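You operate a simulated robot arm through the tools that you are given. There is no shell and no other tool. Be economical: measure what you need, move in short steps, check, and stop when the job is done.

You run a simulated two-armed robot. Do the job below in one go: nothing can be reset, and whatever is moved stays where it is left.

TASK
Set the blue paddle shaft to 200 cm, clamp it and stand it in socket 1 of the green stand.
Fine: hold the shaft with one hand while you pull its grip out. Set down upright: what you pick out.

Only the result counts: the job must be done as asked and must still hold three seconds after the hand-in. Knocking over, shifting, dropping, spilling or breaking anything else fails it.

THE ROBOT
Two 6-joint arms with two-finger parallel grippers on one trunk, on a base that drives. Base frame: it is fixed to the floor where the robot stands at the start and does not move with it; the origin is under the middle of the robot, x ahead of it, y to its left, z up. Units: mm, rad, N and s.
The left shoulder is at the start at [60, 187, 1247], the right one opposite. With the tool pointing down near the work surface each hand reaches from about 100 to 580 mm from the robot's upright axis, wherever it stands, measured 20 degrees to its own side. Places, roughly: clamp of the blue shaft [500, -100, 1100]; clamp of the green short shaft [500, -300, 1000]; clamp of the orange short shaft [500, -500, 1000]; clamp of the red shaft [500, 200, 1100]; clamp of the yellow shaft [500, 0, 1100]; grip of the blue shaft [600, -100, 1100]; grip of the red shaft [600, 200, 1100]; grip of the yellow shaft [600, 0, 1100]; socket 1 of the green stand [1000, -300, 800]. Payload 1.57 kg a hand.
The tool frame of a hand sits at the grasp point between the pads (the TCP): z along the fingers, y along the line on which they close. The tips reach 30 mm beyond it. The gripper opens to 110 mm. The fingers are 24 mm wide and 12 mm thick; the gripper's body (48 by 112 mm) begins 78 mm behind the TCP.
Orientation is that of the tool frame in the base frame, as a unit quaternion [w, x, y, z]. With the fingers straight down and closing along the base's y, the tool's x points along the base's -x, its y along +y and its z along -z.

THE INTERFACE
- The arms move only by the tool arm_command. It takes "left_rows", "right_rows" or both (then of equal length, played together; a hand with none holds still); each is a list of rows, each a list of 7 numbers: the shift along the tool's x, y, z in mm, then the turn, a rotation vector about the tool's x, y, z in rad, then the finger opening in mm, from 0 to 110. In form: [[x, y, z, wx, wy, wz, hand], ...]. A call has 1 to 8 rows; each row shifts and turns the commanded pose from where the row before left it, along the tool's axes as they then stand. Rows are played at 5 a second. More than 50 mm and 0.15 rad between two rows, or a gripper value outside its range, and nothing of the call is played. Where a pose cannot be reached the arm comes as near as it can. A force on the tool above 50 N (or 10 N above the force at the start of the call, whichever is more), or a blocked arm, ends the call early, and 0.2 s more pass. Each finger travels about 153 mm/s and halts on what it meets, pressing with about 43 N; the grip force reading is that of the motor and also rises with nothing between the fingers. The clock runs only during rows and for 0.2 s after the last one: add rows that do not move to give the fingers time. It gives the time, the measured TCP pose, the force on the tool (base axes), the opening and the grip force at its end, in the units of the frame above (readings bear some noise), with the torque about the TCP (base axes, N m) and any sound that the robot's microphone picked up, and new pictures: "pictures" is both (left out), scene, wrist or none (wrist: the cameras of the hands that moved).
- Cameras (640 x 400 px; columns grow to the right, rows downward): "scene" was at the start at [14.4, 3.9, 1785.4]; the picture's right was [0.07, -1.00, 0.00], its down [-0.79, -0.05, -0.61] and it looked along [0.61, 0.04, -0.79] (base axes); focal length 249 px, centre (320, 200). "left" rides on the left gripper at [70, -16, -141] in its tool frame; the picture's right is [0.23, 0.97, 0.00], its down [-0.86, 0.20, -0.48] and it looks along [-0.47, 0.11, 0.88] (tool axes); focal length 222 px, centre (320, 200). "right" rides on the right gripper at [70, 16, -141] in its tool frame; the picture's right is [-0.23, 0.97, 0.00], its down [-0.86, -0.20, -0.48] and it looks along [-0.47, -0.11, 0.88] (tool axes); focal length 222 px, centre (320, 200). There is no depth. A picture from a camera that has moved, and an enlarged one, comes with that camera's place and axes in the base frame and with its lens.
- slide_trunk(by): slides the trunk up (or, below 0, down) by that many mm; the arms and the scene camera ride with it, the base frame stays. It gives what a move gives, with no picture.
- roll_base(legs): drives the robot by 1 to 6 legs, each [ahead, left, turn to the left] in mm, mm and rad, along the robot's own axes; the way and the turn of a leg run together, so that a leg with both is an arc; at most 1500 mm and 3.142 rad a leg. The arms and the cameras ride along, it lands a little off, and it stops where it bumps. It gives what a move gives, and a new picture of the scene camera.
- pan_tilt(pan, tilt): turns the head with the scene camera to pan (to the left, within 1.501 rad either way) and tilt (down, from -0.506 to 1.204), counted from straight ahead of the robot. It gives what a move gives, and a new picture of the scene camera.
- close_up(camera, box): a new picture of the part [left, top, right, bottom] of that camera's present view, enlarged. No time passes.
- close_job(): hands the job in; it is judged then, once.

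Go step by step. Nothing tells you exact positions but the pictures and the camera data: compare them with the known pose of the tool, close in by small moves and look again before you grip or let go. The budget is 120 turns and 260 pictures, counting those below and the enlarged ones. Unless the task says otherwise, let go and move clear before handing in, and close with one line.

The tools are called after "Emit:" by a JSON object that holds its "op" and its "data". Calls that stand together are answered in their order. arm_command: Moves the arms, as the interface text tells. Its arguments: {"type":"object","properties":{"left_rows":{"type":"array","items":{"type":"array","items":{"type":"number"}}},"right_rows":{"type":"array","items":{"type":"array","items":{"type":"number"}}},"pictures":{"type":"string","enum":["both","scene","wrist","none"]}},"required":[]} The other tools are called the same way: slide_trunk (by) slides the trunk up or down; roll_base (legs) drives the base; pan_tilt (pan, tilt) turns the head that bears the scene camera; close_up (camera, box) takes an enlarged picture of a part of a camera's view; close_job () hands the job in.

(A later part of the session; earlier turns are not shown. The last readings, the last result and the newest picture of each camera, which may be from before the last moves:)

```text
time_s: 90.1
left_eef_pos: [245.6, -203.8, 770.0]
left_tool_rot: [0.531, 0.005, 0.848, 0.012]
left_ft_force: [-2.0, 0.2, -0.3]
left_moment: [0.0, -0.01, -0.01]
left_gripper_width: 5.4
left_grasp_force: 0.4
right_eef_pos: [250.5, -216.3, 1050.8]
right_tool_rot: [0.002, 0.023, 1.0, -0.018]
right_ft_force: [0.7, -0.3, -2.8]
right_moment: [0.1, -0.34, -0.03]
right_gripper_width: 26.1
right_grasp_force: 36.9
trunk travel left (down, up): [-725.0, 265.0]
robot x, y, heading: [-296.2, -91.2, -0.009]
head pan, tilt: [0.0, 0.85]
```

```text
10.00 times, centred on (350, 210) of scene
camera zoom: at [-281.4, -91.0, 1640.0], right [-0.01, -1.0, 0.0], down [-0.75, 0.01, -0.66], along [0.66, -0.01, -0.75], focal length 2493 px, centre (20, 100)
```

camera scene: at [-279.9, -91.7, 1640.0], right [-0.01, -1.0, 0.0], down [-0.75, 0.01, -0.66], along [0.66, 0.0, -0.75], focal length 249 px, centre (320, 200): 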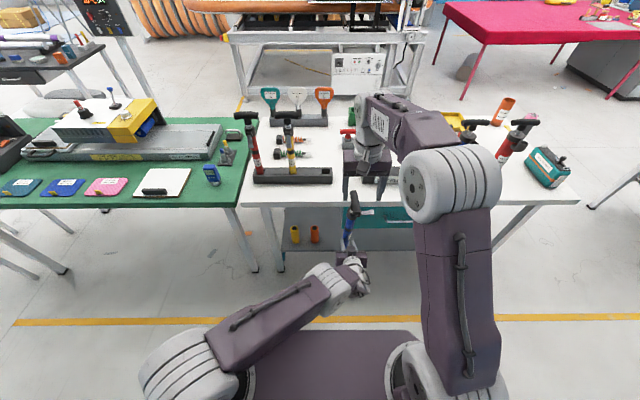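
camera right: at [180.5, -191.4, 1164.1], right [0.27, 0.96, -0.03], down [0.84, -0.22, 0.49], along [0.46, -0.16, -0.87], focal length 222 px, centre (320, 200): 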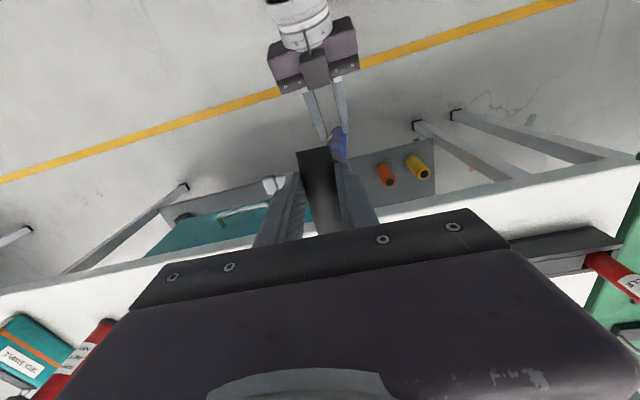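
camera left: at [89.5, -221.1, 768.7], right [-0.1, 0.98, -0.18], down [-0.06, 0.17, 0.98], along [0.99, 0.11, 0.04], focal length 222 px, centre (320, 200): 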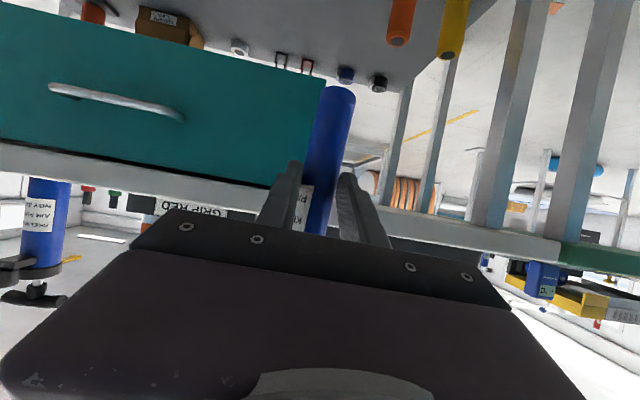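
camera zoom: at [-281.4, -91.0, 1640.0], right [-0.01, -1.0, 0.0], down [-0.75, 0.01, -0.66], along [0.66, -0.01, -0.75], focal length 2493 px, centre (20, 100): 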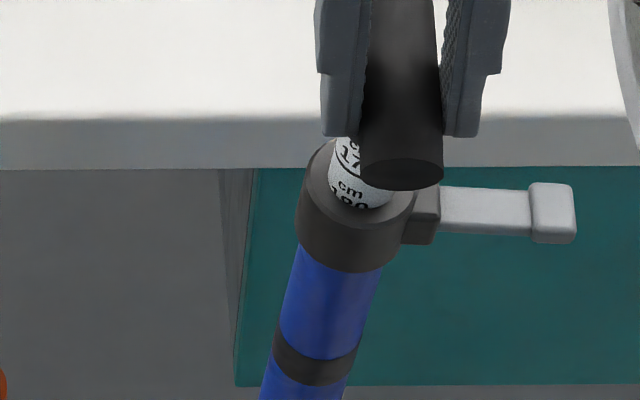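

The left hand slipped off the tube while the right still holds the grip. Let me look with the left camera.

Emit:
{"op": "arm_command", "data": {"left_rows": [[0, 0, -25, 0, 0, 0, 5], [0, 0, -25, 0, 0, 0, 60], [0, 0, 0, 0, 0, 0, 70]], "pictures": "both"}}

Emit:
{"op": "close_up", "data": {"camera": "scene", "box": [310, 170, 410, 280]}}

```text
time_s: 90.9
left_eef_pos: [201.1, -202.8, 792.2]
left_tool_rot: [0.53, 0.005, 0.848, 0.012]
left_ft_force: [-0.1, 0.5, -0.8]
left_moment: [0.03, -0.02, 0.03]
left_gripper_width: 69.9
left_grasp_force: 0.0
right_eef_pos: [250.8, -216.5, 1051.5]
right_tool_rot: [0.002, 0.023, 1.0, -0.018]
right_ft_force: [0.5, 0.1, -1.7]
right_moment: [0.0, 0.09, -0.01]
right_gripper_width: 25.9
right_grasp_force: 36.4
trunk travel left (down, up): [-725.0, 265.0]
robot x, y, heading: [-298.2, -88.1, -0.007]
head pan, tilt: [0.0, 0.85]
camera scene: at [-280.9, -90.7, 1640.0], right [-0.01, -1.0, 0.0], down [-0.75, 0.01, -0.66], along [0.66, -0.01, -0.75], focal length 249 px, centre (320, 200)
camera left: at [44.5, -220.3, 791.3], right [-0.1, 0.98, -0.18], down [-0.06, 0.17, 0.98], along [0.99, 0.11, 0.04], focal length 222 px, centre (320, 200)
```

scene: 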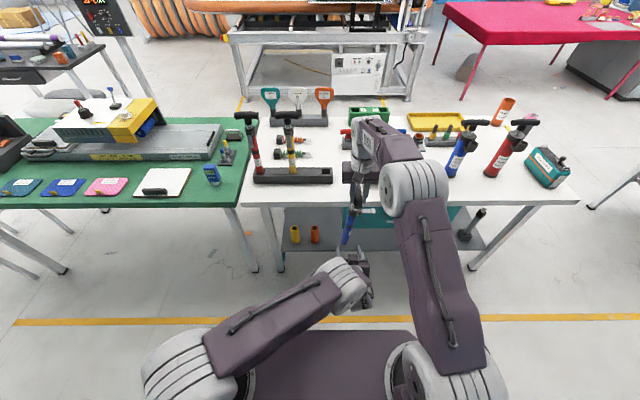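
left: 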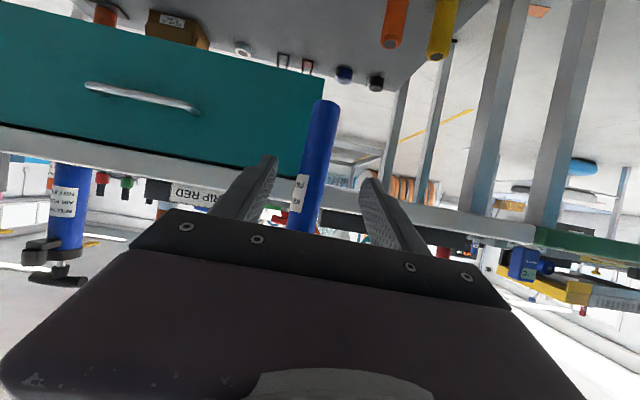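

```text
3.64 times, centred on (360, 225) of scene
camera zoom: at [-280.9, -90.7, 1640.0], right [-0.01, -1.0, 0.0], down [-0.75, 0.01, -0.66], along [0.66, -0.01, -0.75], focal length 907 px, centre (174, 109)
```

zoom: 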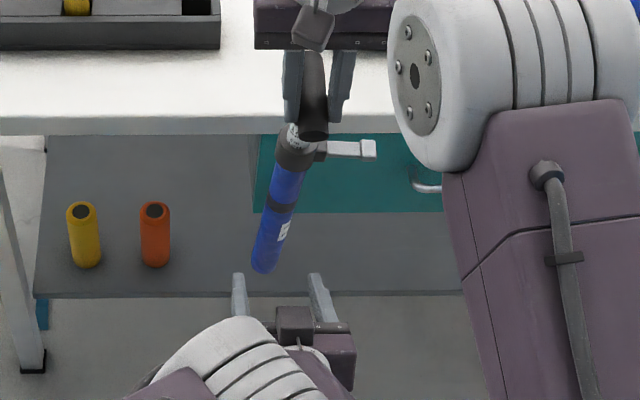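

The tube hangs tilted with its bottom forward at about (292,-206,696); the left grip was off-centre. I'll re-grip centred on the tube.

Emit:
{"op": "arm_command", "data": {"left_rows": [[-2, -1.5, 29, 0, 0, 0, 70], [-2, -1.5, 29, 0, 0, 0, 70], [-2, -1.5, 29, 0, 0, 0, 70], [0, 0, 0, 0, 0, 0, 50], [0, 0, 0, 0, 0, 0, 35], [0, 0, 0, 0, 0, 0, 20], [0, 0, 0, 0, 0, 0, 0], [0, 0, 0, 0, 0, 0, 0]], "pictures": "wrist"}}

Emit:
{"op": "close_up", "data": {"camera": "scene", "box": [310, 170, 410, 280]}}

```text
time_s: 92.7
left_eef_pos: [281.4, -206.4, 760.9]
left_tool_rot: [0.53, 0.005, 0.848, 0.012]
left_ft_force: [0.9, -4.2, -1.8]
left_moment: [1.12, 0.36, 0.19]
left_gripper_width: 31.0
left_grasp_force: 40.3
left hand out of reach, approached as far as the arm can: row 3
right_eef_pos: [252.3, -216.0, 1052.1]
right_tool_rot: [0.002, 0.023, 1.0, -0.018]
right_ft_force: [-2.0, 3.7, 2.5]
right_moment: [-0.01, 0.08, -0.04]
right_gripper_width: 25.9
right_grasp_force: 37.2
trunk travel left (down, up): [-725.0, 265.0]
robot x, y, heading: [-300.0, -88.7, -0.006]
head pan, tilt: [0.0, 0.85]
camera left: at [123.5, -222.9, 759.8], right [-0.1, 0.98, -0.18], down [-0.06, 0.17, 0.98], along [0.99, 0.11, 0.04], focal length 222 px, centre (320, 200)
```

left: 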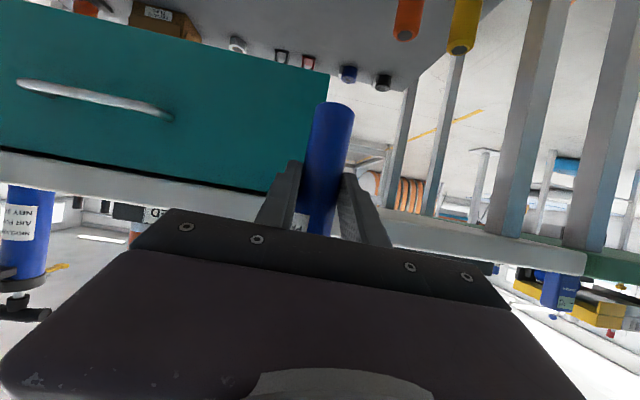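

```text
3.64 times, centred on (360, 225) of scene
camera zoom: at [-281.5, -90.8, 1640.0], right [-0.01, -1.0, 0.0], down [-0.75, 0.01, -0.66], along [0.66, -0.01, -0.75], focal length 907 px, centre (174, 109)
```

zoom: 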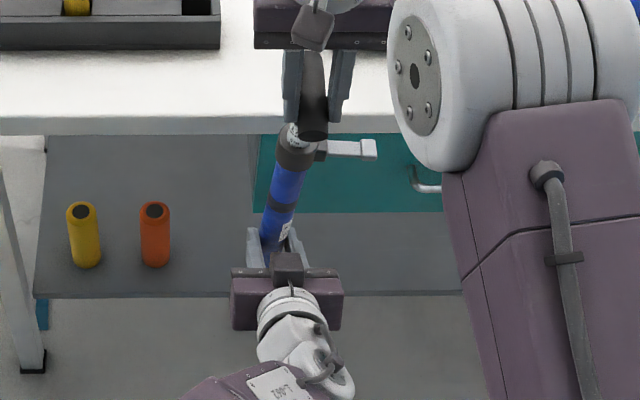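

Full grip now (31 mm). Pull along the shaft axis another 30 mm and read.

Emit:
{"op": "arm_command", "data": {"right_rows": [[0.6, -0.2, -6, 0, 0, 0, 0], [0.6, -0.2, -6, 0, 0, 0, 0], [0.6, -0.2, -6, 0, 0, 0, 0], [0.6, -0.2, -6, 0, 0, 0, 0], [0.6, -0.2, -6, 0, 0, 0, 0], [0, 0, 0, 0, 0, 0, 0]], "pictures": "none"}}

Emit:
{"op": "close_up", "data": {"camera": "scene", "box": [330, 180, 370, 220]}}

```text
time_s: 94.1
left_eef_pos: [282.2, -206.7, 761.2]
left_tool_rot: [0.53, 0.005, 0.848, 0.011]
left_ft_force: [4.0, -2.2, 2.1]
left_moment: [0.99, 0.36, 0.23]
left_gripper_width: 31.1
left_grasp_force: 39.9
right_eef_pos: [250.5, -215.1, 1081.5]
right_tool_rot: [0.001, 0.023, 1.0, -0.018]
right_ft_force: [-3.9, 2.8, -4.0]
right_moment: [-0.03, 0.93, -0.17]
right_gripper_width: 25.9
right_grasp_force: 37.1
trunk travel left (down, up): [-725.0, 265.0]
robot x, y, heading: [-301.9, -86.2, -0.008]
head pan, tilt: [0.0, 0.85]
```

```text
10.00 times, centred on (350, 200) of scene
camera zoom: at [-281.4, -90.9, 1640.0], right [-0.01, -1.0, 0.0], down [-0.75, 0.01, -0.66], along [0.66, -0.01, -0.75], focal length 2493 px, centre (20, 200)
```

zoom: 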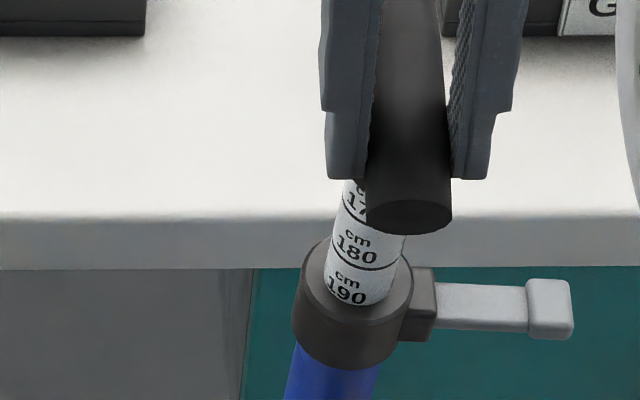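

The scale reads just at 190, with 20 mm or so per 10 cm. Pull 18 mm more and look closely.

Emit:
{"op": "arm_command", "data": {"right_rows": [[0.5, -0.1, -5, 0, 0, 0, 0], [0.5, -0.1, -5, 0, 0, 0, 0], [0.4, -0.1, -4, 0, 0, 0, 0], [0.4, -0.1, -4, 0, 0, 0, 0], [0, 0, 0, 0, 0, 0, 0]], "pictures": "none"}}

Emit:
{"op": "close_up", "data": {"camera": "scene", "box": [335, 180, 365, 210]}}

```text
time_s: 95.3
left_eef_pos: [281.6, -207.0, 761.4]
left_tool_rot: [0.53, 0.006, 0.848, 0.011]
left_ft_force: [3.5, -1.7, 1.4]
left_moment: [0.89, 0.51, 0.2]
left_gripper_width: 30.7
left_grasp_force: 40.0
right_eef_pos: [249.0, -215.1, 1098.2]
right_tool_rot: [0.0, 0.023, 1.0, -0.018]
right_ft_force: [-4.1, 2.4, -4.2]
right_moment: [0.05, 1.03, -0.05]
right_gripper_width: 26.0
right_grasp_force: 37.0
trunk travel left (down, up): [-725.0, 265.0]
robot x, y, heading: [-300.4, -87.7, -0.009]
head pan, tilt: [0.0, 0.85]
```

```text
13.33 times, centred on (350, 195) of scene
camera zoom: at [-281.5, -90.9, 1640.0], right [-0.01, -1.0, 0.0], down [-0.75, 0.01, -0.66], along [0.66, -0.01, -0.75], focal length 3324 px, centre (-80, 267)
```

zoom: 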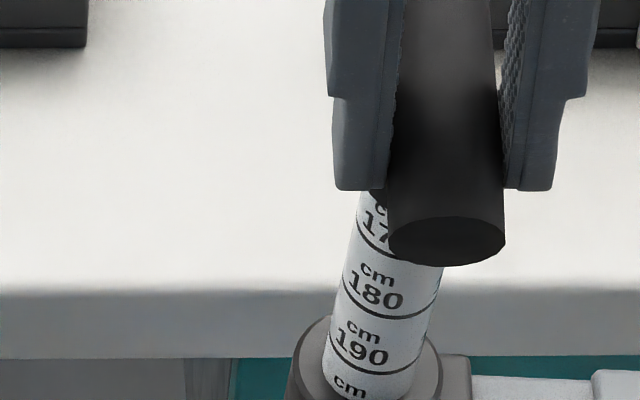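

Emit:
{"op": "close_up", "data": {"camera": "scene", "box": [335, 190, 365, 220]}}

```text
13.33 times, centred on (350, 205) of scene
camera zoom: at [-281.5, -90.9, 1640.0], right [-0.01, -1.0, 0.0], down [-0.75, 0.01, -0.66], along [0.66, -0.01, -0.75], focal length 3324 px, centre (-80, 133)
```

zoom: 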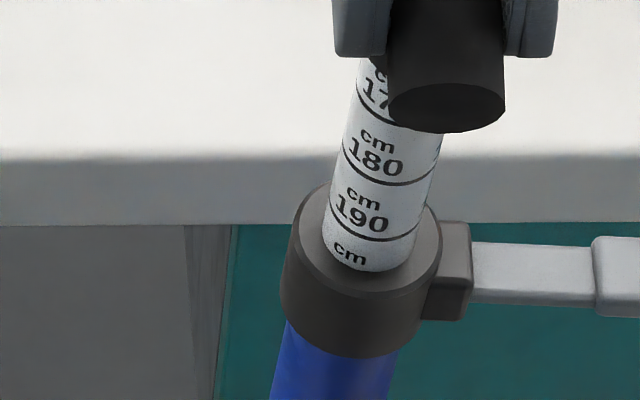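

Spacing is about 30 mm per 10 cm; currently ~195. Pull 14 mm more.

Emit:
{"op": "arm_command", "data": {"right_rows": [[0.5, -0.1, -5, 0, 0, 0, 0], [0.5, -0.1, -5, 0, 0, 0, 0], [0.4, -0.1, -4, 0, 0, 0, 0], [0, 0, 0, 0, 0, 0, 0]], "pictures": "none"}}

Emit:
{"op": "close_up", "data": {"camera": "scene", "box": [335, 190, 365, 220]}}

```text
time_s: 96.3
left_eef_pos: [280.7, -207.0, 760.2]
left_tool_rot: [0.531, 0.005, 0.847, 0.012]
left_ft_force: [-1.2, -3.8, 0.4]
left_moment: [1.13, -0.15, 0.1]
left_gripper_width: 30.5
left_grasp_force: 40.0
right_eef_pos: [247.5, -214.1, 1112.6]
right_tool_rot: [0.003, 0.023, 1.0, -0.018]
right_ft_force: [0.6, 2.9, -2.8]
right_moment: [0.11, -0.26, 0.0]
right_gripper_width: 25.9
right_grasp_force: 36.4
trunk travel left (down, up): [-725.0, 265.0]
robot x, y, heading: [-298.4, -85.8, -0.01]
head pan, tilt: [0.0, 0.85]
```

```text
13.33 times, centred on (350, 205) of scene
camera zoom: at [-281.5, -90.9, 1640.0], right [-0.01, -1.0, 0.0], down [-0.75, 0.01, -0.66], along [0.66, -0.01, -0.75], focal length 3324 px, centre (-80, 133)
```

zoom: 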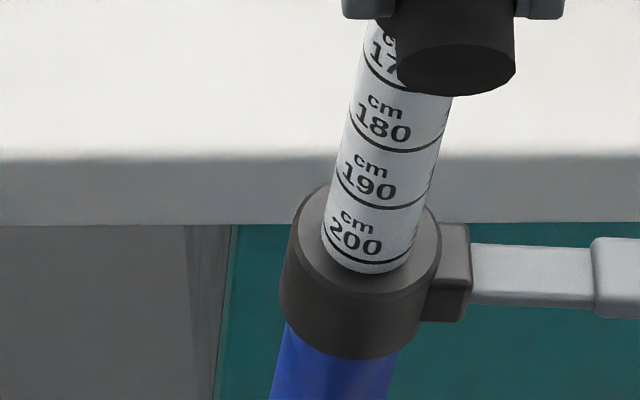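

The 200 mark line has just emerged slightly. I'll compare with how the untouched yellow shaft shows its 170 line.

Emit:
{"op": "close_up", "data": {"camera": "scene", "box": [275, 110, 305, 145]}}

Emit:
{"op": "close_up", "data": {"camera": "scene", "box": [340, 200, 360, 217]}}

```text
11.43 times, centred on (290, 128) of scene
camera zoom: at [-281.5, -90.9, 1640.0], right [-0.01, -1.0, 0.0], down [-0.75, 0.01, -0.66], along [0.66, -0.01, -0.75], focal length 2849 px, centre (663, 1029)
```

zoom: 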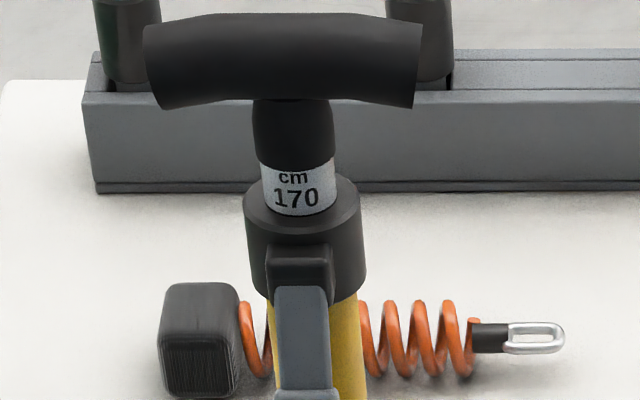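

```text
16.00 times, centred on (350, 208) of scene
camera zoom: at [-281.5, -90.9, 1640.0], right [-0.01, -1.0, 0.0], down [-0.75, 0.01, -0.66], along [0.66, -0.01, -0.75], focal length 3989 px, centre (-160, 64)
```

zoom: 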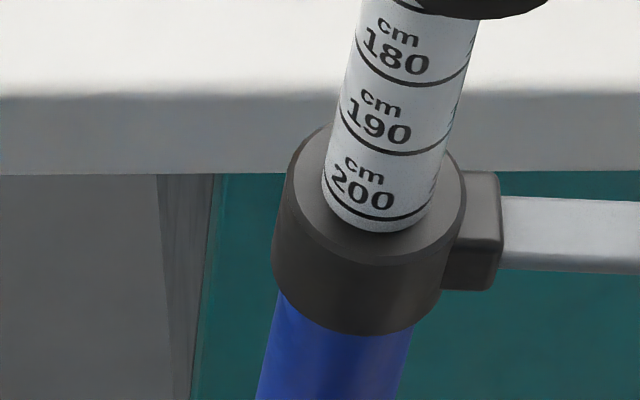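

It's about 1.8 cm past 200 (yellow's line sits exactly at the collar). I'll push back ~4.5 mm.

Emit:
{"op": "arm_command", "data": {"right_rows": [[-0.2, 0, 2.5, 0, 0, 0, 0], [-0.2, 0, 2, 0, 0, 0, 0], [0, 0, 0, 0, 0, 0, 0]], "pictures": "none"}}

Emit:
{"op": "close_up", "data": {"camera": "scene", "box": [340, 200, 360, 217]}}

```text
time_s: 97.1
left_eef_pos: [279.7, -207.2, 760.4]
left_tool_rot: [0.53, 0.005, 0.848, 0.011]
left_ft_force: [-2.1, -3.0, -1.9]
left_moment: [1.11, -0.04, 0.01]
left_gripper_width: 30.9
left_grasp_force: 40.1
right_eef_pos: [247.6, -215.4, 1108.7]
right_tool_rot: [0.003, 0.023, 1.0, -0.019]
right_ft_force: [1.7, 3.3, 1.9]
right_moment: [0.02, -0.91, 0.02]
right_gripper_width: 25.9
right_grasp_force: 37.2
trunk travel left (down, up): [-725.0, 265.0]
robot x, y, heading: [-296.6, -87.8, -0.008]
head pan, tilt: [0.0, 0.85]
```

```text
16.00 times, centred on (350, 208) of scene
camera zoom: at [-281.5, -90.9, 1640.0], right [-0.01, -1.0, 0.0], down [-0.75, 0.01, -0.66], along [0.66, -0.01, -0.75], focal length 3989 px, centre (-160, 64)
```

zoom: 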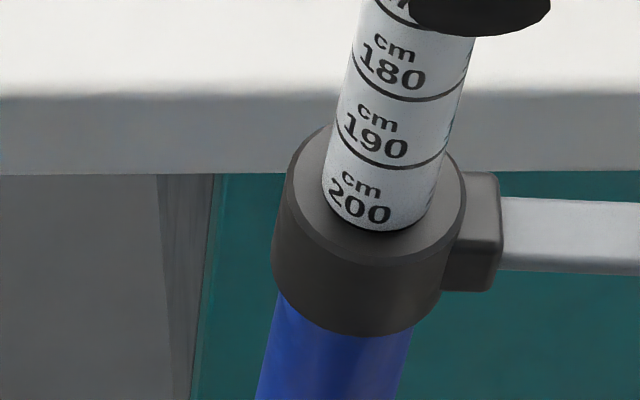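

The scale now reads exactly 200 at the collar. Now release the T-grip and bring the closed right hand beside the lever to press it shut.

Emit:
{"op": "arm_command", "data": {"right_rows": [[0, 0, 0, 0, 0, 0, 45], [0, 0, 0, 0, 0, 0, 80], [0, 0, -40, 0, 0, 0, 80], [0, 0, -25, 0, 0, 0, 80], [0, -45, 0, 0, 0, 0, 60], [0, -45, 0, 0, -0.1, 0, 20], [10, -40, 20, 0, -0.15, 0, 0], [20, 0, 30, 0, -0.15, 0, 0]], "pictures": "none"}}

Emit:
{"op": "close_up", "data": {"camera": "scene", "box": [340, 195, 365, 217]}}

Emit:
{"op": "arm_command", "data": {"right_rows": [[20, 0, 25, 0, -0.15, 0, 0], [20, 0, 25, 0, -0.15, 0, 0], [10, 0, 20, 0, -0.12, 0, 0], [0, 0, 0, 0, 0, 0, 0]], "pictures": "both"}}

```text
time_s: 98.9
left_eef_pos: [281.9, -206.3, 761.1]
left_tool_rot: [0.531, 0.005, 0.847, 0.011]
left_ft_force: [-0.1, -0.4, -1.2]
left_moment: [0.03, 0.0, -0.01]
left_gripper_width: 30.8
left_grasp_force: 39.7
right_eef_pos: [219.4, -342.2, 1128.5]
right_tool_rot: [0.202, 0.018, 0.979, -0.023]
right_ft_force: [-0.9, -0.3, 0.0]
right_moment: [0.03, -0.02, 0.0]
right_gripper_width: 0.2
right_grasp_force: 21.1
trunk travel left (down, up): [-725.0, 265.0]
robot x, y, heading: [-295.5, -91.2, -0.008]
head pan, tilt: [0.0, 0.85]
```

```text
16.00 times, centred on (352, 206) of scene
camera zoom: at [-282.6, -90.6, 1640.0], right [-0.01, -1.0, 0.0], down [-0.75, 0.01, -0.66], along [0.66, -0.01, -0.75], focal length 3989 px, centre (-200, 104)
```

zoom: 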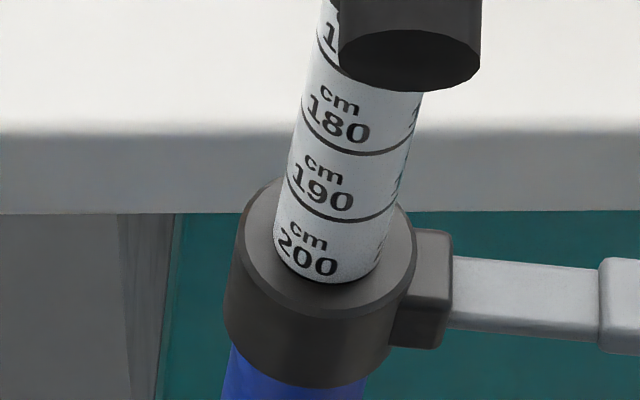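

```text
time_s: 99.9
left_eef_pos: [279.8, -206.4, 761.0]
left_tool_rot: [0.531, 0.006, 0.847, 0.01]
left_ft_force: [0.6, -0.5, 0.0]
left_moment: [-0.01, -0.01, -0.05]
left_gripper_width: 30.8
left_grasp_force: 39.1
right_eef_pos: [212.4, -345.4, 1040.2]
right_tool_rot: [0.4, 0.014, 0.916, -0.026]
right_ft_force: [-0.1, -0.8, 0.5]
right_moment: [-0.03, 0.01, -0.03]
right_gripper_width: 0.0
right_grasp_force: 21.5
right hand out of reach, approached as far as the arm can: row 2
trunk travel left (down, up): [-725.0, 265.0]
robot x, y, heading: [-300.2, -87.9, -0.008]
head pan, tilt: [0.0, 0.85]
camera scene: at [-282.6, -90.5, 1640.1], right [-0.01, -1.0, 0.0], down [-0.75, 0.01, -0.66], along [0.66, -0.01, -0.75], focal length 249 px, centre (320, 200)
camera right: at [61.7, -320.6, 1083.6], right [0.2, 0.97, 0.13], down [0.22, -0.18, 0.96], along [0.95, -0.16, -0.25], focal length 222 px, centre (320, 200)
```

scene: 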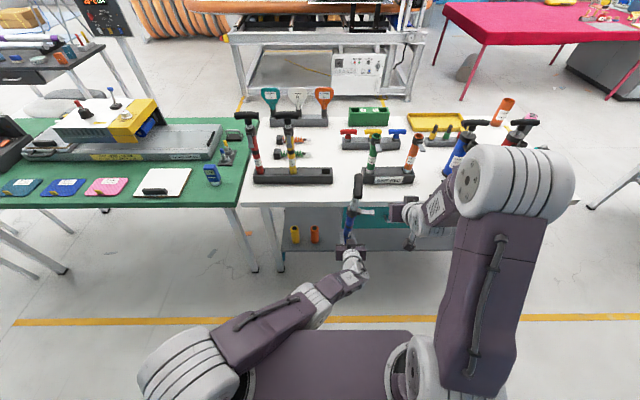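
right: 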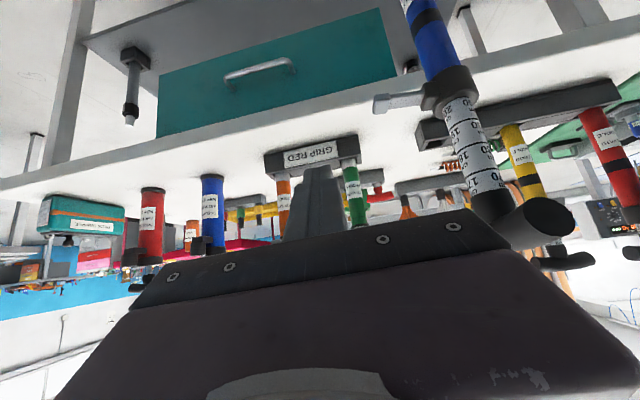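

The scale still reads 200. I'll lower beside the lever, slide over its top, then press down.

Emit:
{"op": "arm_command", "data": {"right_rows": [[8, 0, 34, 0, 0, 0, 0], [8, 0, 34, 0, 0, 0, 0], [0, 37, 0, 0, 0, 0, 0], [0, 37, 0, 0, 0, 0, 0]], "pictures": "wrist"}}

Emit:
{"op": "close_up", "data": {"camera": "scene", "box": [320, 170, 420, 260]}}

```text
time_s: 100.9
left_eef_pos: [280.9, -205.2, 761.0]
left_tool_rot: [0.529, 0.005, 0.848, 0.011]
left_ft_force: [0.7, 0.8, 0.0]
left_moment: [0.02, 0.05, 0.0]
left_gripper_width: 30.9
left_grasp_force: 39.7
right_eef_pos: [254.7, -277.8, 974.5]
right_tool_rot: [0.399, 0.014, 0.916, -0.027]
right_ft_force: [0.6, -0.1, 0.9]
right_moment: [-0.01, 0.02, -0.01]
right_gripper_width: 0.0
right_grasp_force: 20.8
trunk travel left (down, up): [-725.0, 265.0]
robot x, y, heading: [-300.7, -90.3, -0.006]
head pan, tilt: [0.0, 0.85]
camera right: at [104.3, -252.2, 1019.0], right [0.2, 0.97, 0.13], down [0.22, -0.17, 0.96], along [0.95, -0.16, -0.25], focal length 222 px, centre (320, 200)
```

right: 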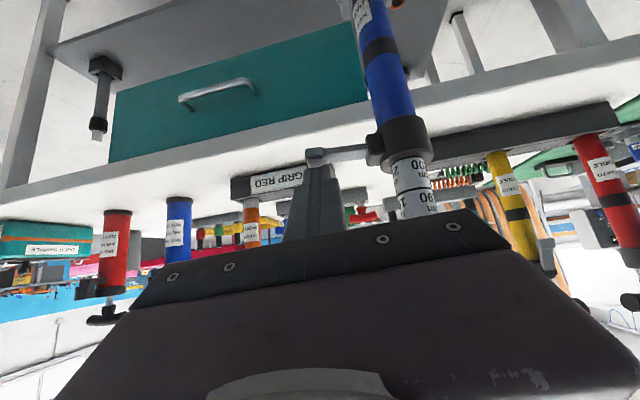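

```text
4.44 times, centred on (370, 215) of scene
camera zoom: at [-280.6, -89.8, 1640.0], right [-0.01, -1.0, 0.0], down [-0.75, 0.01, -0.66], along [0.66, -0.01, -0.75], focal length 1108 px, centre (98, 133)
```

zoom: 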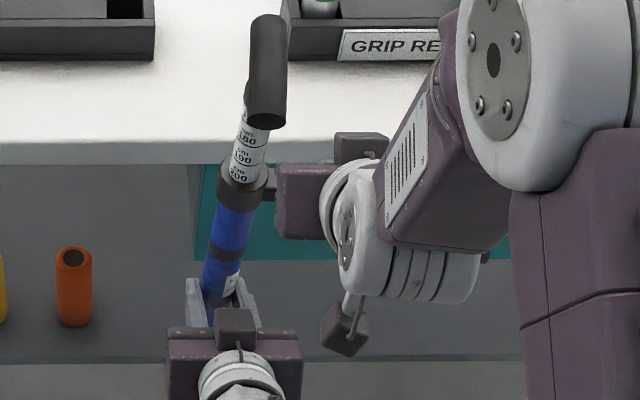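

The finger is above the lever tip. Press down step by step.

Emit:
{"op": "arm_command", "data": {"right_rows": [[0, 6, 0, 0, 0, 0, 0], [6, 0, 5.5, 0, 0, 0, 0], [6, 0, 5.5, 0, 0, 0, 0], [6, 0, 5.5, 0, 0, 0, 0], [6, 0, 5.5, 0, 0, 0, 0], [6, 0, 5.5, 0, 0, 0, 0]], "pictures": "wrist"}}

Emit:
{"op": "close_up", "data": {"camera": "right", "box": [240, 60, 480, 220]}}

```text
time_s: 102.3
left_eef_pos: [280.3, -207.0, 761.8]
left_tool_rot: [0.53, 0.005, 0.848, 0.011]
left_ft_force: [0.2, -1.2, 0.0]
left_moment: [0.02, 0.01, 0.03]
left_gripper_width: 30.6
left_grasp_force: 39.4
right_eef_pos: [255.9, -272.9, 936.9]
right_tool_rot: [0.399, 0.012, 0.916, -0.025]
right_ft_force: [0.0, 0.2, -0.3]
right_moment: [0.03, 0.04, 0.02]
right_gripper_width: 0.1
right_grasp_force: 21.1
trunk travel left (down, up): [-725.0, 265.0]
robot x, y, heading: [-296.0, -91.4, -0.014]
head pan, tilt: [0.0, 0.85]
camera right: at [105.3, -247.5, 980.8], right [0.2, 0.97, 0.13], down [0.22, -0.17, 0.96], along [0.95, -0.16, -0.25], focal length 222 px, centre (320, 200)
```

right: 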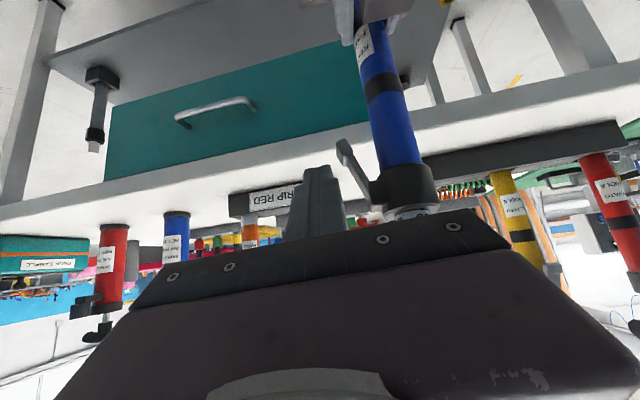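

```text
2.50 times, centred on (360, 140) of right
camera zoom: at [105.3, -247.5, 980.8], right [0.2, 0.97, 0.13], down [0.22, -0.17, 0.96], along [0.95, -0.16, -0.25], focal length 555 px, centre (220, 350)
```

zoom: 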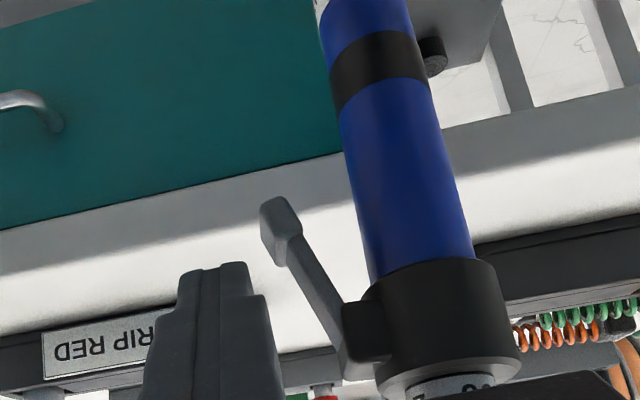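

The lever has swung back to its original closed angle (paddle ~19 mm from the tube, as before). I'll give it a gentle confirming press toward the tube.

Emit:
{"op": "arm_command", "data": {"right_rows": [[13, 0, 12, 0, 0, 0, 0], [0, 4, 0, 0, 0, 0, 0], [0, 4, 0, 0, 0, 0, 0], [0, 3, 0, 0, 0, 0, 0]], "pictures": "wrist"}}

Emit:
{"op": "close_up", "data": {"camera": "right", "box": [240, 60, 480, 220]}}

```text
time_s: 103.3
left_eef_pos: [279.6, -204.7, 760.4]
left_tool_rot: [0.529, 0.004, 0.848, 0.011]
left_ft_force: [2.5, 9.1, -2.4]
left_moment: [-1.19, 0.43, 0.08]
left_gripper_width: 30.9
left_grasp_force: 39.5
right_eef_pos: [256.4, -261.3, 919.4]
right_tool_rot: [0.4, 0.015, 0.916, -0.026]
right_ft_force: [-3.8, -9.4, 2.7]
right_moment: [-0.22, 0.02, -0.09]
right_gripper_width: 0.0
right_grasp_force: 21.7
trunk travel left (down, up): [-725.0, 265.0]
robot x, y, heading: [-300.2, -91.6, -0.011]
head pan, tilt: [0.0, 0.85]
camera right: at [105.6, -236.6, 963.2], right [0.2, 0.97, 0.13], down [0.22, -0.18, 0.96], along [0.95, -0.16, -0.25], focal length 222 px, centre (320, 200)
```

right: 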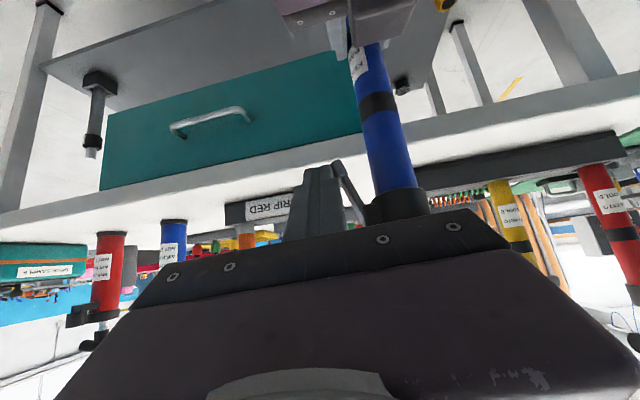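

```text
2.50 times, centred on (360, 140) of right
camera zoom: at [105.6, -236.6, 963.2], right [0.2, 0.97, 0.13], down [0.22, -0.18, 0.96], along [0.95, -0.16, -0.25], focal length 555 px, centre (220, 350)
```

zoom: 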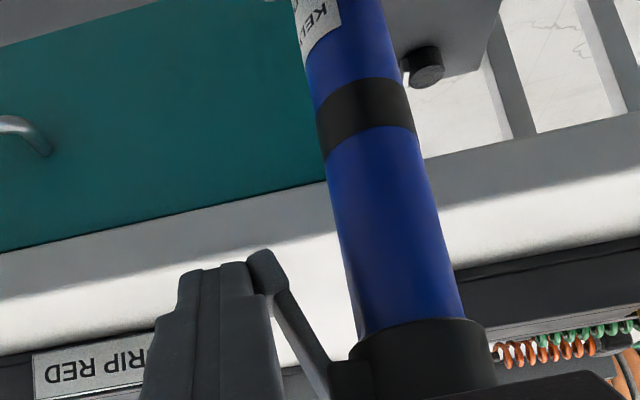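

The lever is firmly at its stop (9 N with no motion): clamped. Now I'll take the T-grip with the right hand again so the left can re-grip higher for the insertion.

Emit:
{"op": "arm_command", "data": {"right_rows": [[0, -20, 0, 0, 0, 0, 0], [0, 0, -40, 0, 0, 0, 10], [0, -35, -35, 0, 0, 0, 40], [0, -25, -20, 0, 0.14, 0, 80], [-20, 0, -40, 0, 0.15, 0, 80], [-20, 0, -40, 0, 0.15, 0, 80], [-20, 0, -40, 0, 0.15, 0, 80], [-20, 0, -40, 0, 0.15, 0, 80]], "pictures": "none"}}

Emit:
{"op": "arm_command", "data": {"right_rows": [[0, 0, -40, 0, 0.08, 0, 80], [0, 45, 0, 0, 0, 0, 80], [0, 45, 0, 0, 0, 0, 80], [0, 30, 0, 0, 0, 0, 80]], "pictures": "both"}}

Emit:
{"op": "close_up", "data": {"camera": "scene", "box": [335, 165, 375, 220]}}

```text
time_s: 105.1
left_eef_pos: [281.6, -206.5, 760.2]
left_tool_rot: [0.53, 0.005, 0.848, 0.011]
left_ft_force: [0.6, -0.4, 0.6]
left_moment: [0.02, -0.01, -0.01]
left_gripper_width: 30.7
left_grasp_force: 39.6
right_eef_pos: [185.0, -329.3, 1164.2]
right_tool_rot: [0.041, 0.021, 0.999, -0.019]
right_ft_force: [0.0, 1.2, -0.2]
right_moment: [0.01, 0.04, -0.01]
right_gripper_width: 79.8
right_grasp_force: 0.0
trunk travel left (down, up): [-725.0, 265.0]
robot x, y, heading: [-299.6, -87.2, -0.008]
head pan, tilt: [0.0, 0.85]
```

```text
time_s: 106.1
left_eef_pos: [281.7, -206.8, 760.6]
left_tool_rot: [0.529, 0.005, 0.849, 0.012]
left_ft_force: [-0.7, -0.6, 0.0]
left_moment: [0.03, 0.03, 0.01]
left_gripper_width: 30.7
left_grasp_force: 39.9
right_eef_pos: [188.7, -206.5, 1198.8]
right_tool_rot: [0.001, 0.022, 1.0, -0.018]
right_ft_force: [0.4, 0.1, -0.5]
right_moment: [-0.03, 0.01, 0.01]
right_gripper_width: 80.1
right_grasp_force: 0.2
trunk travel left (down, up): [-725.0, 265.0]
robot x, y, heading: [-297.7, -88.5, -0.008]
head pan, tilt: [0.0, 0.85]
camera scene: at [-280.9, -90.2, 1640.0], right [-0.01, -1.0, 0.0], down [-0.75, 0.01, -0.66], along [0.66, -0.01, -0.75], focal length 249 px, centre (320, 200)
camera right: at [117.8, -181.7, 1338.7], right [0.27, 0.96, -0.04], down [0.84, -0.22, 0.49], along [0.46, -0.16, -0.87], focal length 222 px, centre (320, 200)
```

scene: 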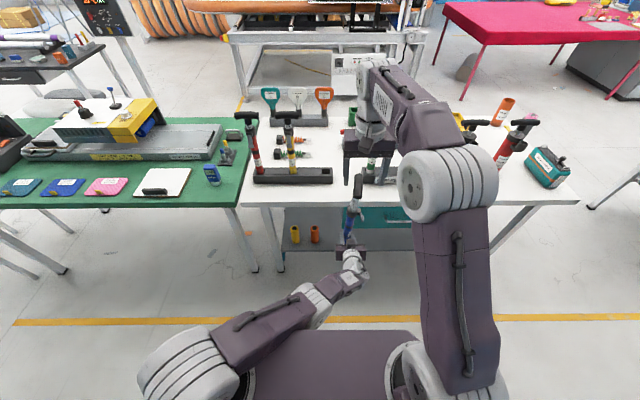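
right: 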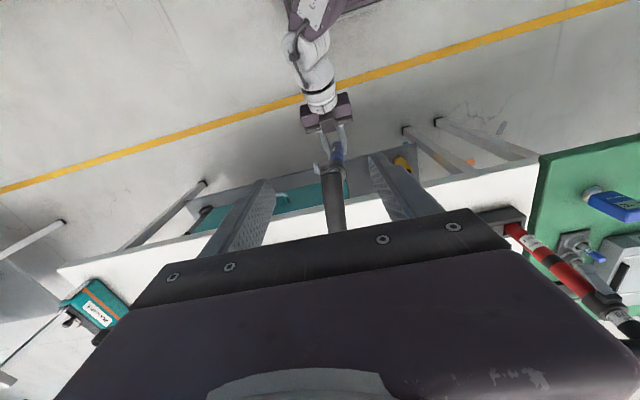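

```text
7.27 times, centred on (355, 192) of scene
camera zoom: at [-280.9, -90.2, 1640.0], right [-0.01, -1.0, 0.0], down [-0.75, 0.01, -0.66], along [0.66, -0.01, -0.75], focal length 1813 px, centre (66, 254)
```

zoom: 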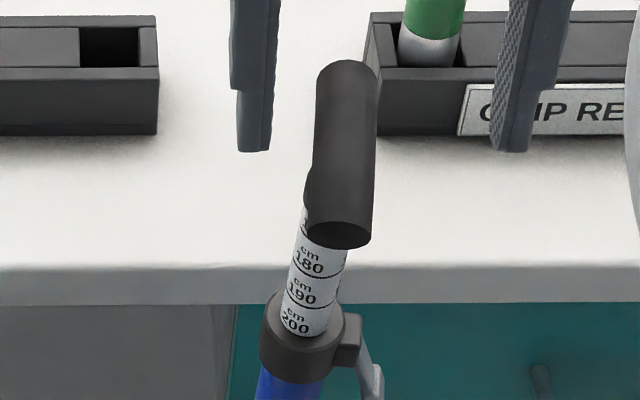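

The scale reads 200 with the lever closed. The right hand takes the T-grip; then the left slides up about 84 mm and re-grips.

Emit:
{"op": "arm_command", "data": {"right_rows": [[-27, -2, 30, 0, 0, 0, 80], [-27, -2, 30, 0, 0, 0, 80], [0, 0, 28, 0, 0, 0, 80], [0, 0, 0, 0, 0, 0, 50], [0, 0, 0, 0, 0, 0, 30], [0, 0, 0, 0, 0, 0, 10], [0, 0, 0, 0, 0, 0, 0]], "pictures": "none"}}

Emit:
{"op": "arm_command", "data": {"left_rows": [[0, 0, 0, 0, 0, 0, 48], [-23.7, -0.8, -15.3, 0, 0, 0, 48], [-23.7, -0.8, -15.3, 0, 0, 0, 48], [-23.7, -0.8, -15.3, 0, 0, 0, 48], [0, 0, 0, 0, 0, 0, 48]], "pictures": "wrist"}}

Emit:
{"op": "close_up", "data": {"camera": "scene", "box": [310, 160, 410, 270]}}

```text
time_s: 107.7
left_eef_pos: [280.9, -206.7, 760.9]
left_tool_rot: [0.53, 0.005, 0.848, 0.011]
left_ft_force: [-2.0, -4.8, 1.6]
left_moment: [1.3, -0.02, 0.66]
left_gripper_width: 31.0
left_grasp_force: 39.8
right_eef_pos: [244.4, -218.8, 1112.6]
right_tool_rot: [0.002, 0.023, 1.0, -0.017]
right_ft_force: [2.8, 3.7, -2.5]
right_moment: [0.19, -0.52, -0.5]
right_gripper_width: 27.4
right_grasp_force: 37.9
trunk travel left (down, up): [-725.0, 265.0]
robot x, y, heading: [-298.4, -88.5, -0.011]
head pan, tilt: [0.0, 0.85]
```

```text
time_s: 109.1
left_eef_pos: [274.6, -203.6, 763.2]
left_tool_rot: [0.503, 0.015, 0.863, 0.045]
left_ft_force: [0.3, 0.3, -0.8]
left_moment: [0.01, -0.13, 0.02]
left_gripper_width: 47.9
left_grasp_force: 0.0
left hand out of reach, approached as far as the arm can: row 2, 3, 4
right_eef_pos: [243.6, -217.2, 1112.0]
right_tool_rot: [0.001, 0.022, 1.0, -0.018]
right_ft_force: [0.7, 1.0, 0.1]
right_moment: [-0.02, 0.09, -0.02]
right_gripper_width: 25.8
right_grasp_force: 37.0
trunk travel left (down, up): [-725.0, 265.0]
robot x, y, heading: [-301.7, -90.8, -0.008]
head pan, tilt: [0.0, 0.85]
stopped in row 5 (left hand): the arm was blocked; the commanded pose is now the measured one
camera left: at [118.0, -223.6, 771.2], right [-0.13, 0.99, -0.11], down [0.0, 0.11, 0.99], along [0.99, 0.13, -0.02], focal length 222 px, centre (320, 200)
```

left: 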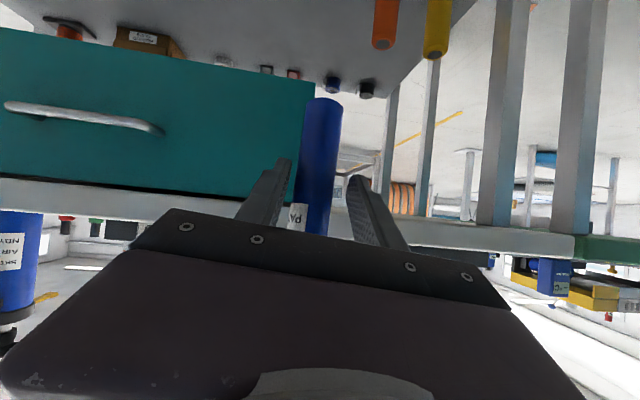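

```text
3.64 times, centred on (360, 215) of scene
camera zoom: at [-281.4, -90.9, 1640.0], right [-0.01, -1.0, 0.0], down [-0.75, 0.01, -0.66], along [0.66, -0.01, -0.75], focal length 907 px, centre (174, 146)
```

zoom: 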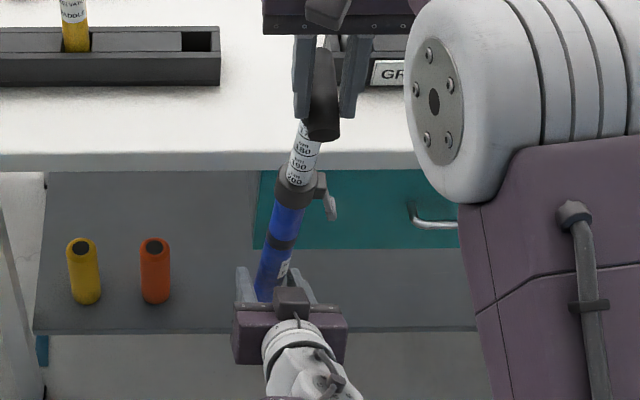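

The left arm can't go up here, so I'll lower the shaft with the right hand through the open left fingers instead, then grip.

Emit:
{"op": "arm_command", "data": {"left_rows": [[0, 0, 0, 0, 0, 0, 62], [0, 0, 0, 0, 0, 0, 62], [0, 0, 0, 0, 0, 0, 62], [0, 0, 0, 0, 0, 0, 62], [0, 0, 0, 0, 0, 0, 62]], "right_rows": [[0, 0, 0, 0, 0, 0, 0], [0, 0, 20, 0, 0, 0, 0], [0, 0, 20, 0, 0, 0, 0], [0, 0, 20, 0, 0, 0, 0], [0, 0, 20, 0, 0, 0, 0]], "pictures": "wrist"}}

Emit:
{"op": "close_up", "data": {"camera": "scene", "box": [310, 170, 410, 280]}}

```text
time_s: 110.3
left_eef_pos: [272.9, -200.1, 760.4]
left_tool_rot: [0.502, 0.014, 0.864, 0.047]
left_ft_force: [2.2, -3.0, 6.7]
left_moment: [0.02, 0.74, 0.34]
left_gripper_width: 62.4
left_grasp_force: 0.1
right_eef_pos: [244.9, -222.3, 1033.0]
right_tool_rot: [0.003, 0.023, 1.0, -0.018]
right_ft_force: [1.0, 0.4, -0.4]
right_moment: [-0.03, 0.07, 0.0]
right_gripper_width: 26.0
right_grasp_force: 37.0
trunk travel left (down, up): [-725.0, 265.0]
robot x, y, heading: [-299.5, -89.2, -0.01]
head pan, tilt: [0.0, 0.85]
camera right: at [175.4, -197.4, 1173.8], right [0.27, 0.96, -0.03], down [0.84, -0.22, 0.49], along [0.46, -0.16, -0.87], focal length 222 px, centre (320, 200)
camera left: at [116.2, -220.5, 767.1], right [-0.14, 0.99, -0.1], down [0.0, 0.11, 0.99], along [0.99, 0.13, -0.02], focal length 222 px, centre (320, 200)
```

right: 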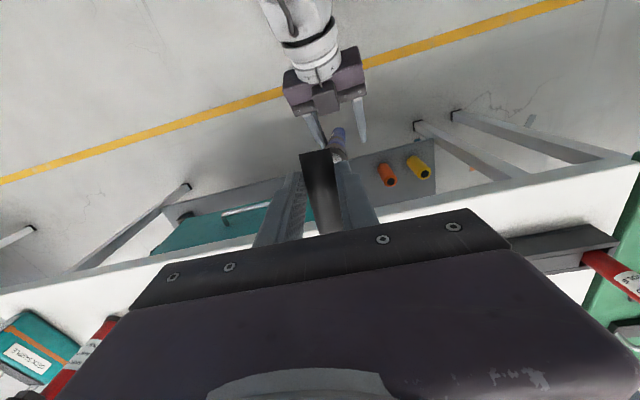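
left: 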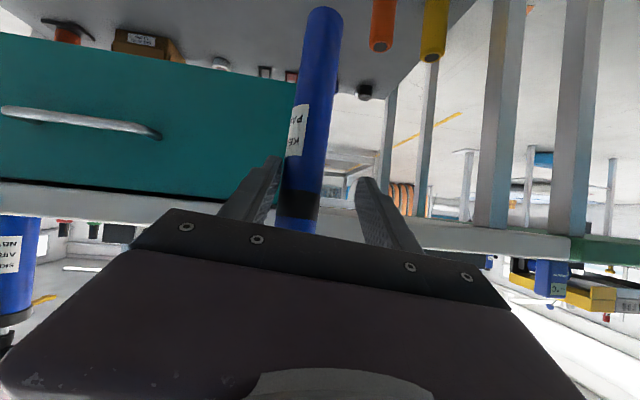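

```text
3.64 times, centred on (360, 225) of scene
camera zoom: at [-281.0, -91.0, 1640.0], right [-0.01, -1.0, 0.0], down [-0.75, 0.01, -0.66], along [0.66, -0.01, -0.75], focal length 907 px, centre (174, 109)
```

zoom: 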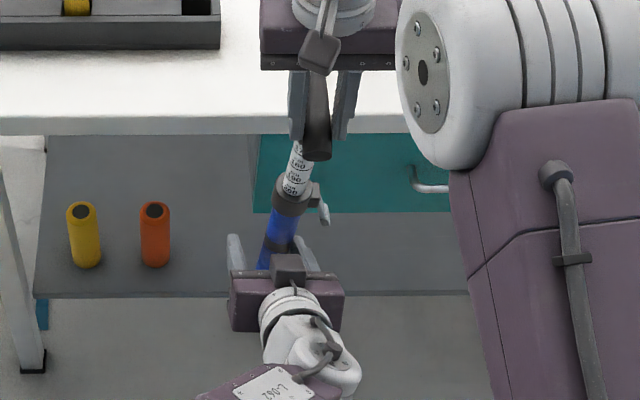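

Emit:
{"op": "arm_command", "data": {"left_rows": [[0, -4, 0, 0, 0, 0, 50], [0, 0, 0, 0, 0, 0, 35], [0, 0, 0, 0, 0, 0, 20], [0, 0, 0, 0, 0, 0, 0], [0, 0, 0, 0, 0, 0, 0]], "pictures": "wrist"}}

```text
time_s: 110.9
left_eef_pos: [188.1, -115.1, 637.0]
left_tool_rot: [0.423, 0.068, 0.895, 0.124]
left_ft_force: [-0.2, 0.2, 0.2]
left_moment: [0.02, -0.04, 0.0]
left_gripper_width: 20.0
left_grasp_force: 0.0
right_eef_pos: [243.0, -220.8, 1035.4]
right_tool_rot: [0.003, 0.023, 1.0, -0.019]
right_ft_force: [-1.0, 0.2, 0.6]
right_moment: [-0.05, 0.06, 0.0]
right_gripper_width: 25.8
right_grasp_force: 36.8
trunk travel left (down, up): [-725.0, 265.0]
robot x, y, heading: [-300.9, -90.7, -0.007]
head pan, tilt: [0.0, 0.85]
stopped in row 3 (left hand): the arm was blocked; the commanded pose is now the measured one
camera left: at [34.7, -139.6, 666.7], right [-0.13, 0.99, 0.1], down [0.18, -0.08, 0.98], along [0.98, 0.15, -0.16], focal length 222 px, centre (320, 200)
```

left: 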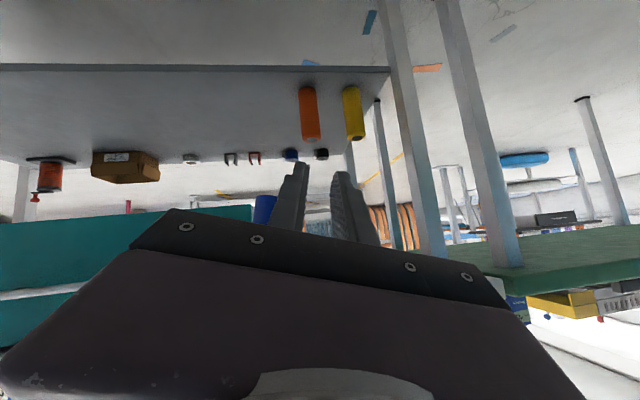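

The left arm snapped to another configuration but the right hand still holds the shaft. I'll bring the left arm up and clear into a tool-down pose.

Emit:
{"op": "arm_command", "data": {"left_rows": [[-20, 25, -20, 0, 0.1, 0, 60], [-25, 25, -30, 0, 0.1, 0, 60], [-20, 25, -35, 0, 0.15, 0, 60], [-15, 25, -40, 0, 0.15, 0, 60], [-10, 25, -40, 0, 0.15, 0, 60], [0, 25, -40, 0, 0.15, 0, 60], [0, 15, -45, 0, 0.05, 0, 60], [0, 0, -45, 0, 0, 0, 60]], "pictures": "scene"}}

Emit:
{"op": "close_up", "data": {"camera": "scene", "box": [310, 170, 410, 280]}}

```text
time_s: 111.5
left_eef_pos: [87.3, -1.5, 544.1]
left_tool_rot: [0.308, 0.093, 0.928, 0.186]
left_ft_force: [0.2, -0.3, 0.0]
left_moment: [-0.01, -0.02, -0.01]
left_gripper_width: 59.8
left_grasp_force: 0.0
left hand out of reach, approached as far as the arm can: row 1
right_eef_pos: [244.3, -220.2, 1034.6]
right_tool_rot: [0.001, 0.023, 1.0, -0.02]
right_ft_force: [-0.3, -0.1, 0.5]
right_moment: [-0.06, 0.06, -0.01]
right_gripper_width: 25.9
right_grasp_force: 36.8
trunk travel left (down, up): [-725.0, 265.0]
robot x, y, heading: [-299.8, -86.4, -0.003]
head pan, tilt: [0.0, 0.85]
stopped in row 2 (left hand): the arm was blocked; the commanded pose is now the measured one
camera scene: at [-282.8, -88.3, 1640.0], right [-0.01, -1.0, 0.0], down [-0.75, 0.0, -0.66], along [0.66, -0.01, -0.75], focal length 249 px, centre (320, 200)
```

scene: 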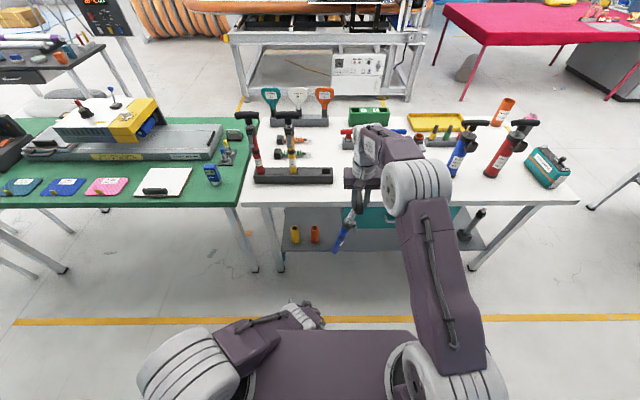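

```text
3.64 times, centred on (360, 225) of scene
camera zoom: at [-282.8, -88.3, 1640.0], right [-0.01, -1.0, 0.0], down [-0.75, 0.0, -0.66], along [0.66, -0.01, -0.75], focal length 907 px, centre (174, 109)
```

zoom: 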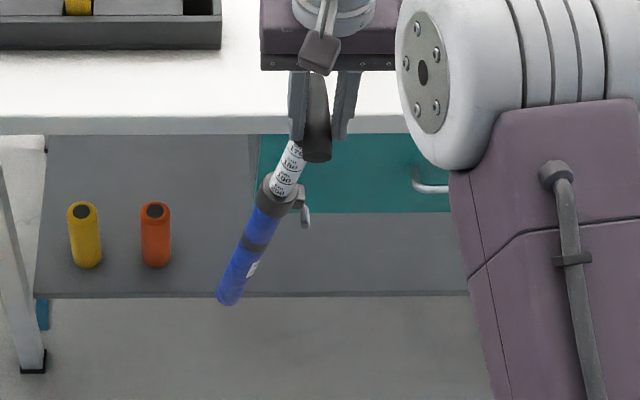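

Emit:
{"op": "arm_command", "data": {"left_rows": [[-10, 30, -16, 0, 0, 0, 60], [-10, 30, -16, 0, 0, 0, 60], [-10, 30, -16, 0, 0, 0, 60], [-10, 30, -16, 0, 0, 0, 60]], "pictures": "scene"}}

```text
time_s: 112.5
left_eef_pos: [87.5, 77.1, 661.2]
left_tool_rot: [0.307, 0.093, 0.928, 0.188]
left_ft_force: [-0.1, -0.2, -0.1]
left_moment: [-0.03, -0.01, 0.02]
left_gripper_width: 60.1
left_grasp_force: 0.0
right_eef_pos: [244.9, -222.8, 1033.7]
right_tool_rot: [0.001, 0.023, 1.0, -0.018]
right_ft_force: [-0.1, 0.0, 0.4]
right_moment: [-0.02, 0.06, -0.03]
right_gripper_width: 25.9
right_grasp_force: 37.2
trunk travel left (down, up): [-725.0, 265.0]
robot x, y, heading: [-298.5, -86.1, -0.008]
head pan, tilt: [0.0, 0.85]
camera scene: at [-280.8, -90.8, 1640.0], right [-0.01, -1.0, 0.0], down [-0.75, 0.01, -0.66], along [0.66, -0.01, -0.75], focal length 249 px, centre (320, 200)
```

scene: 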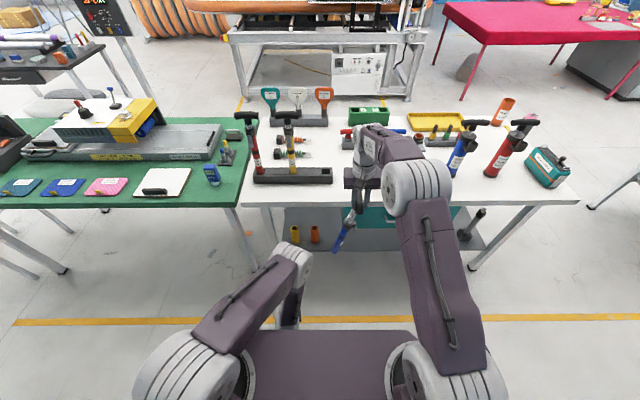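

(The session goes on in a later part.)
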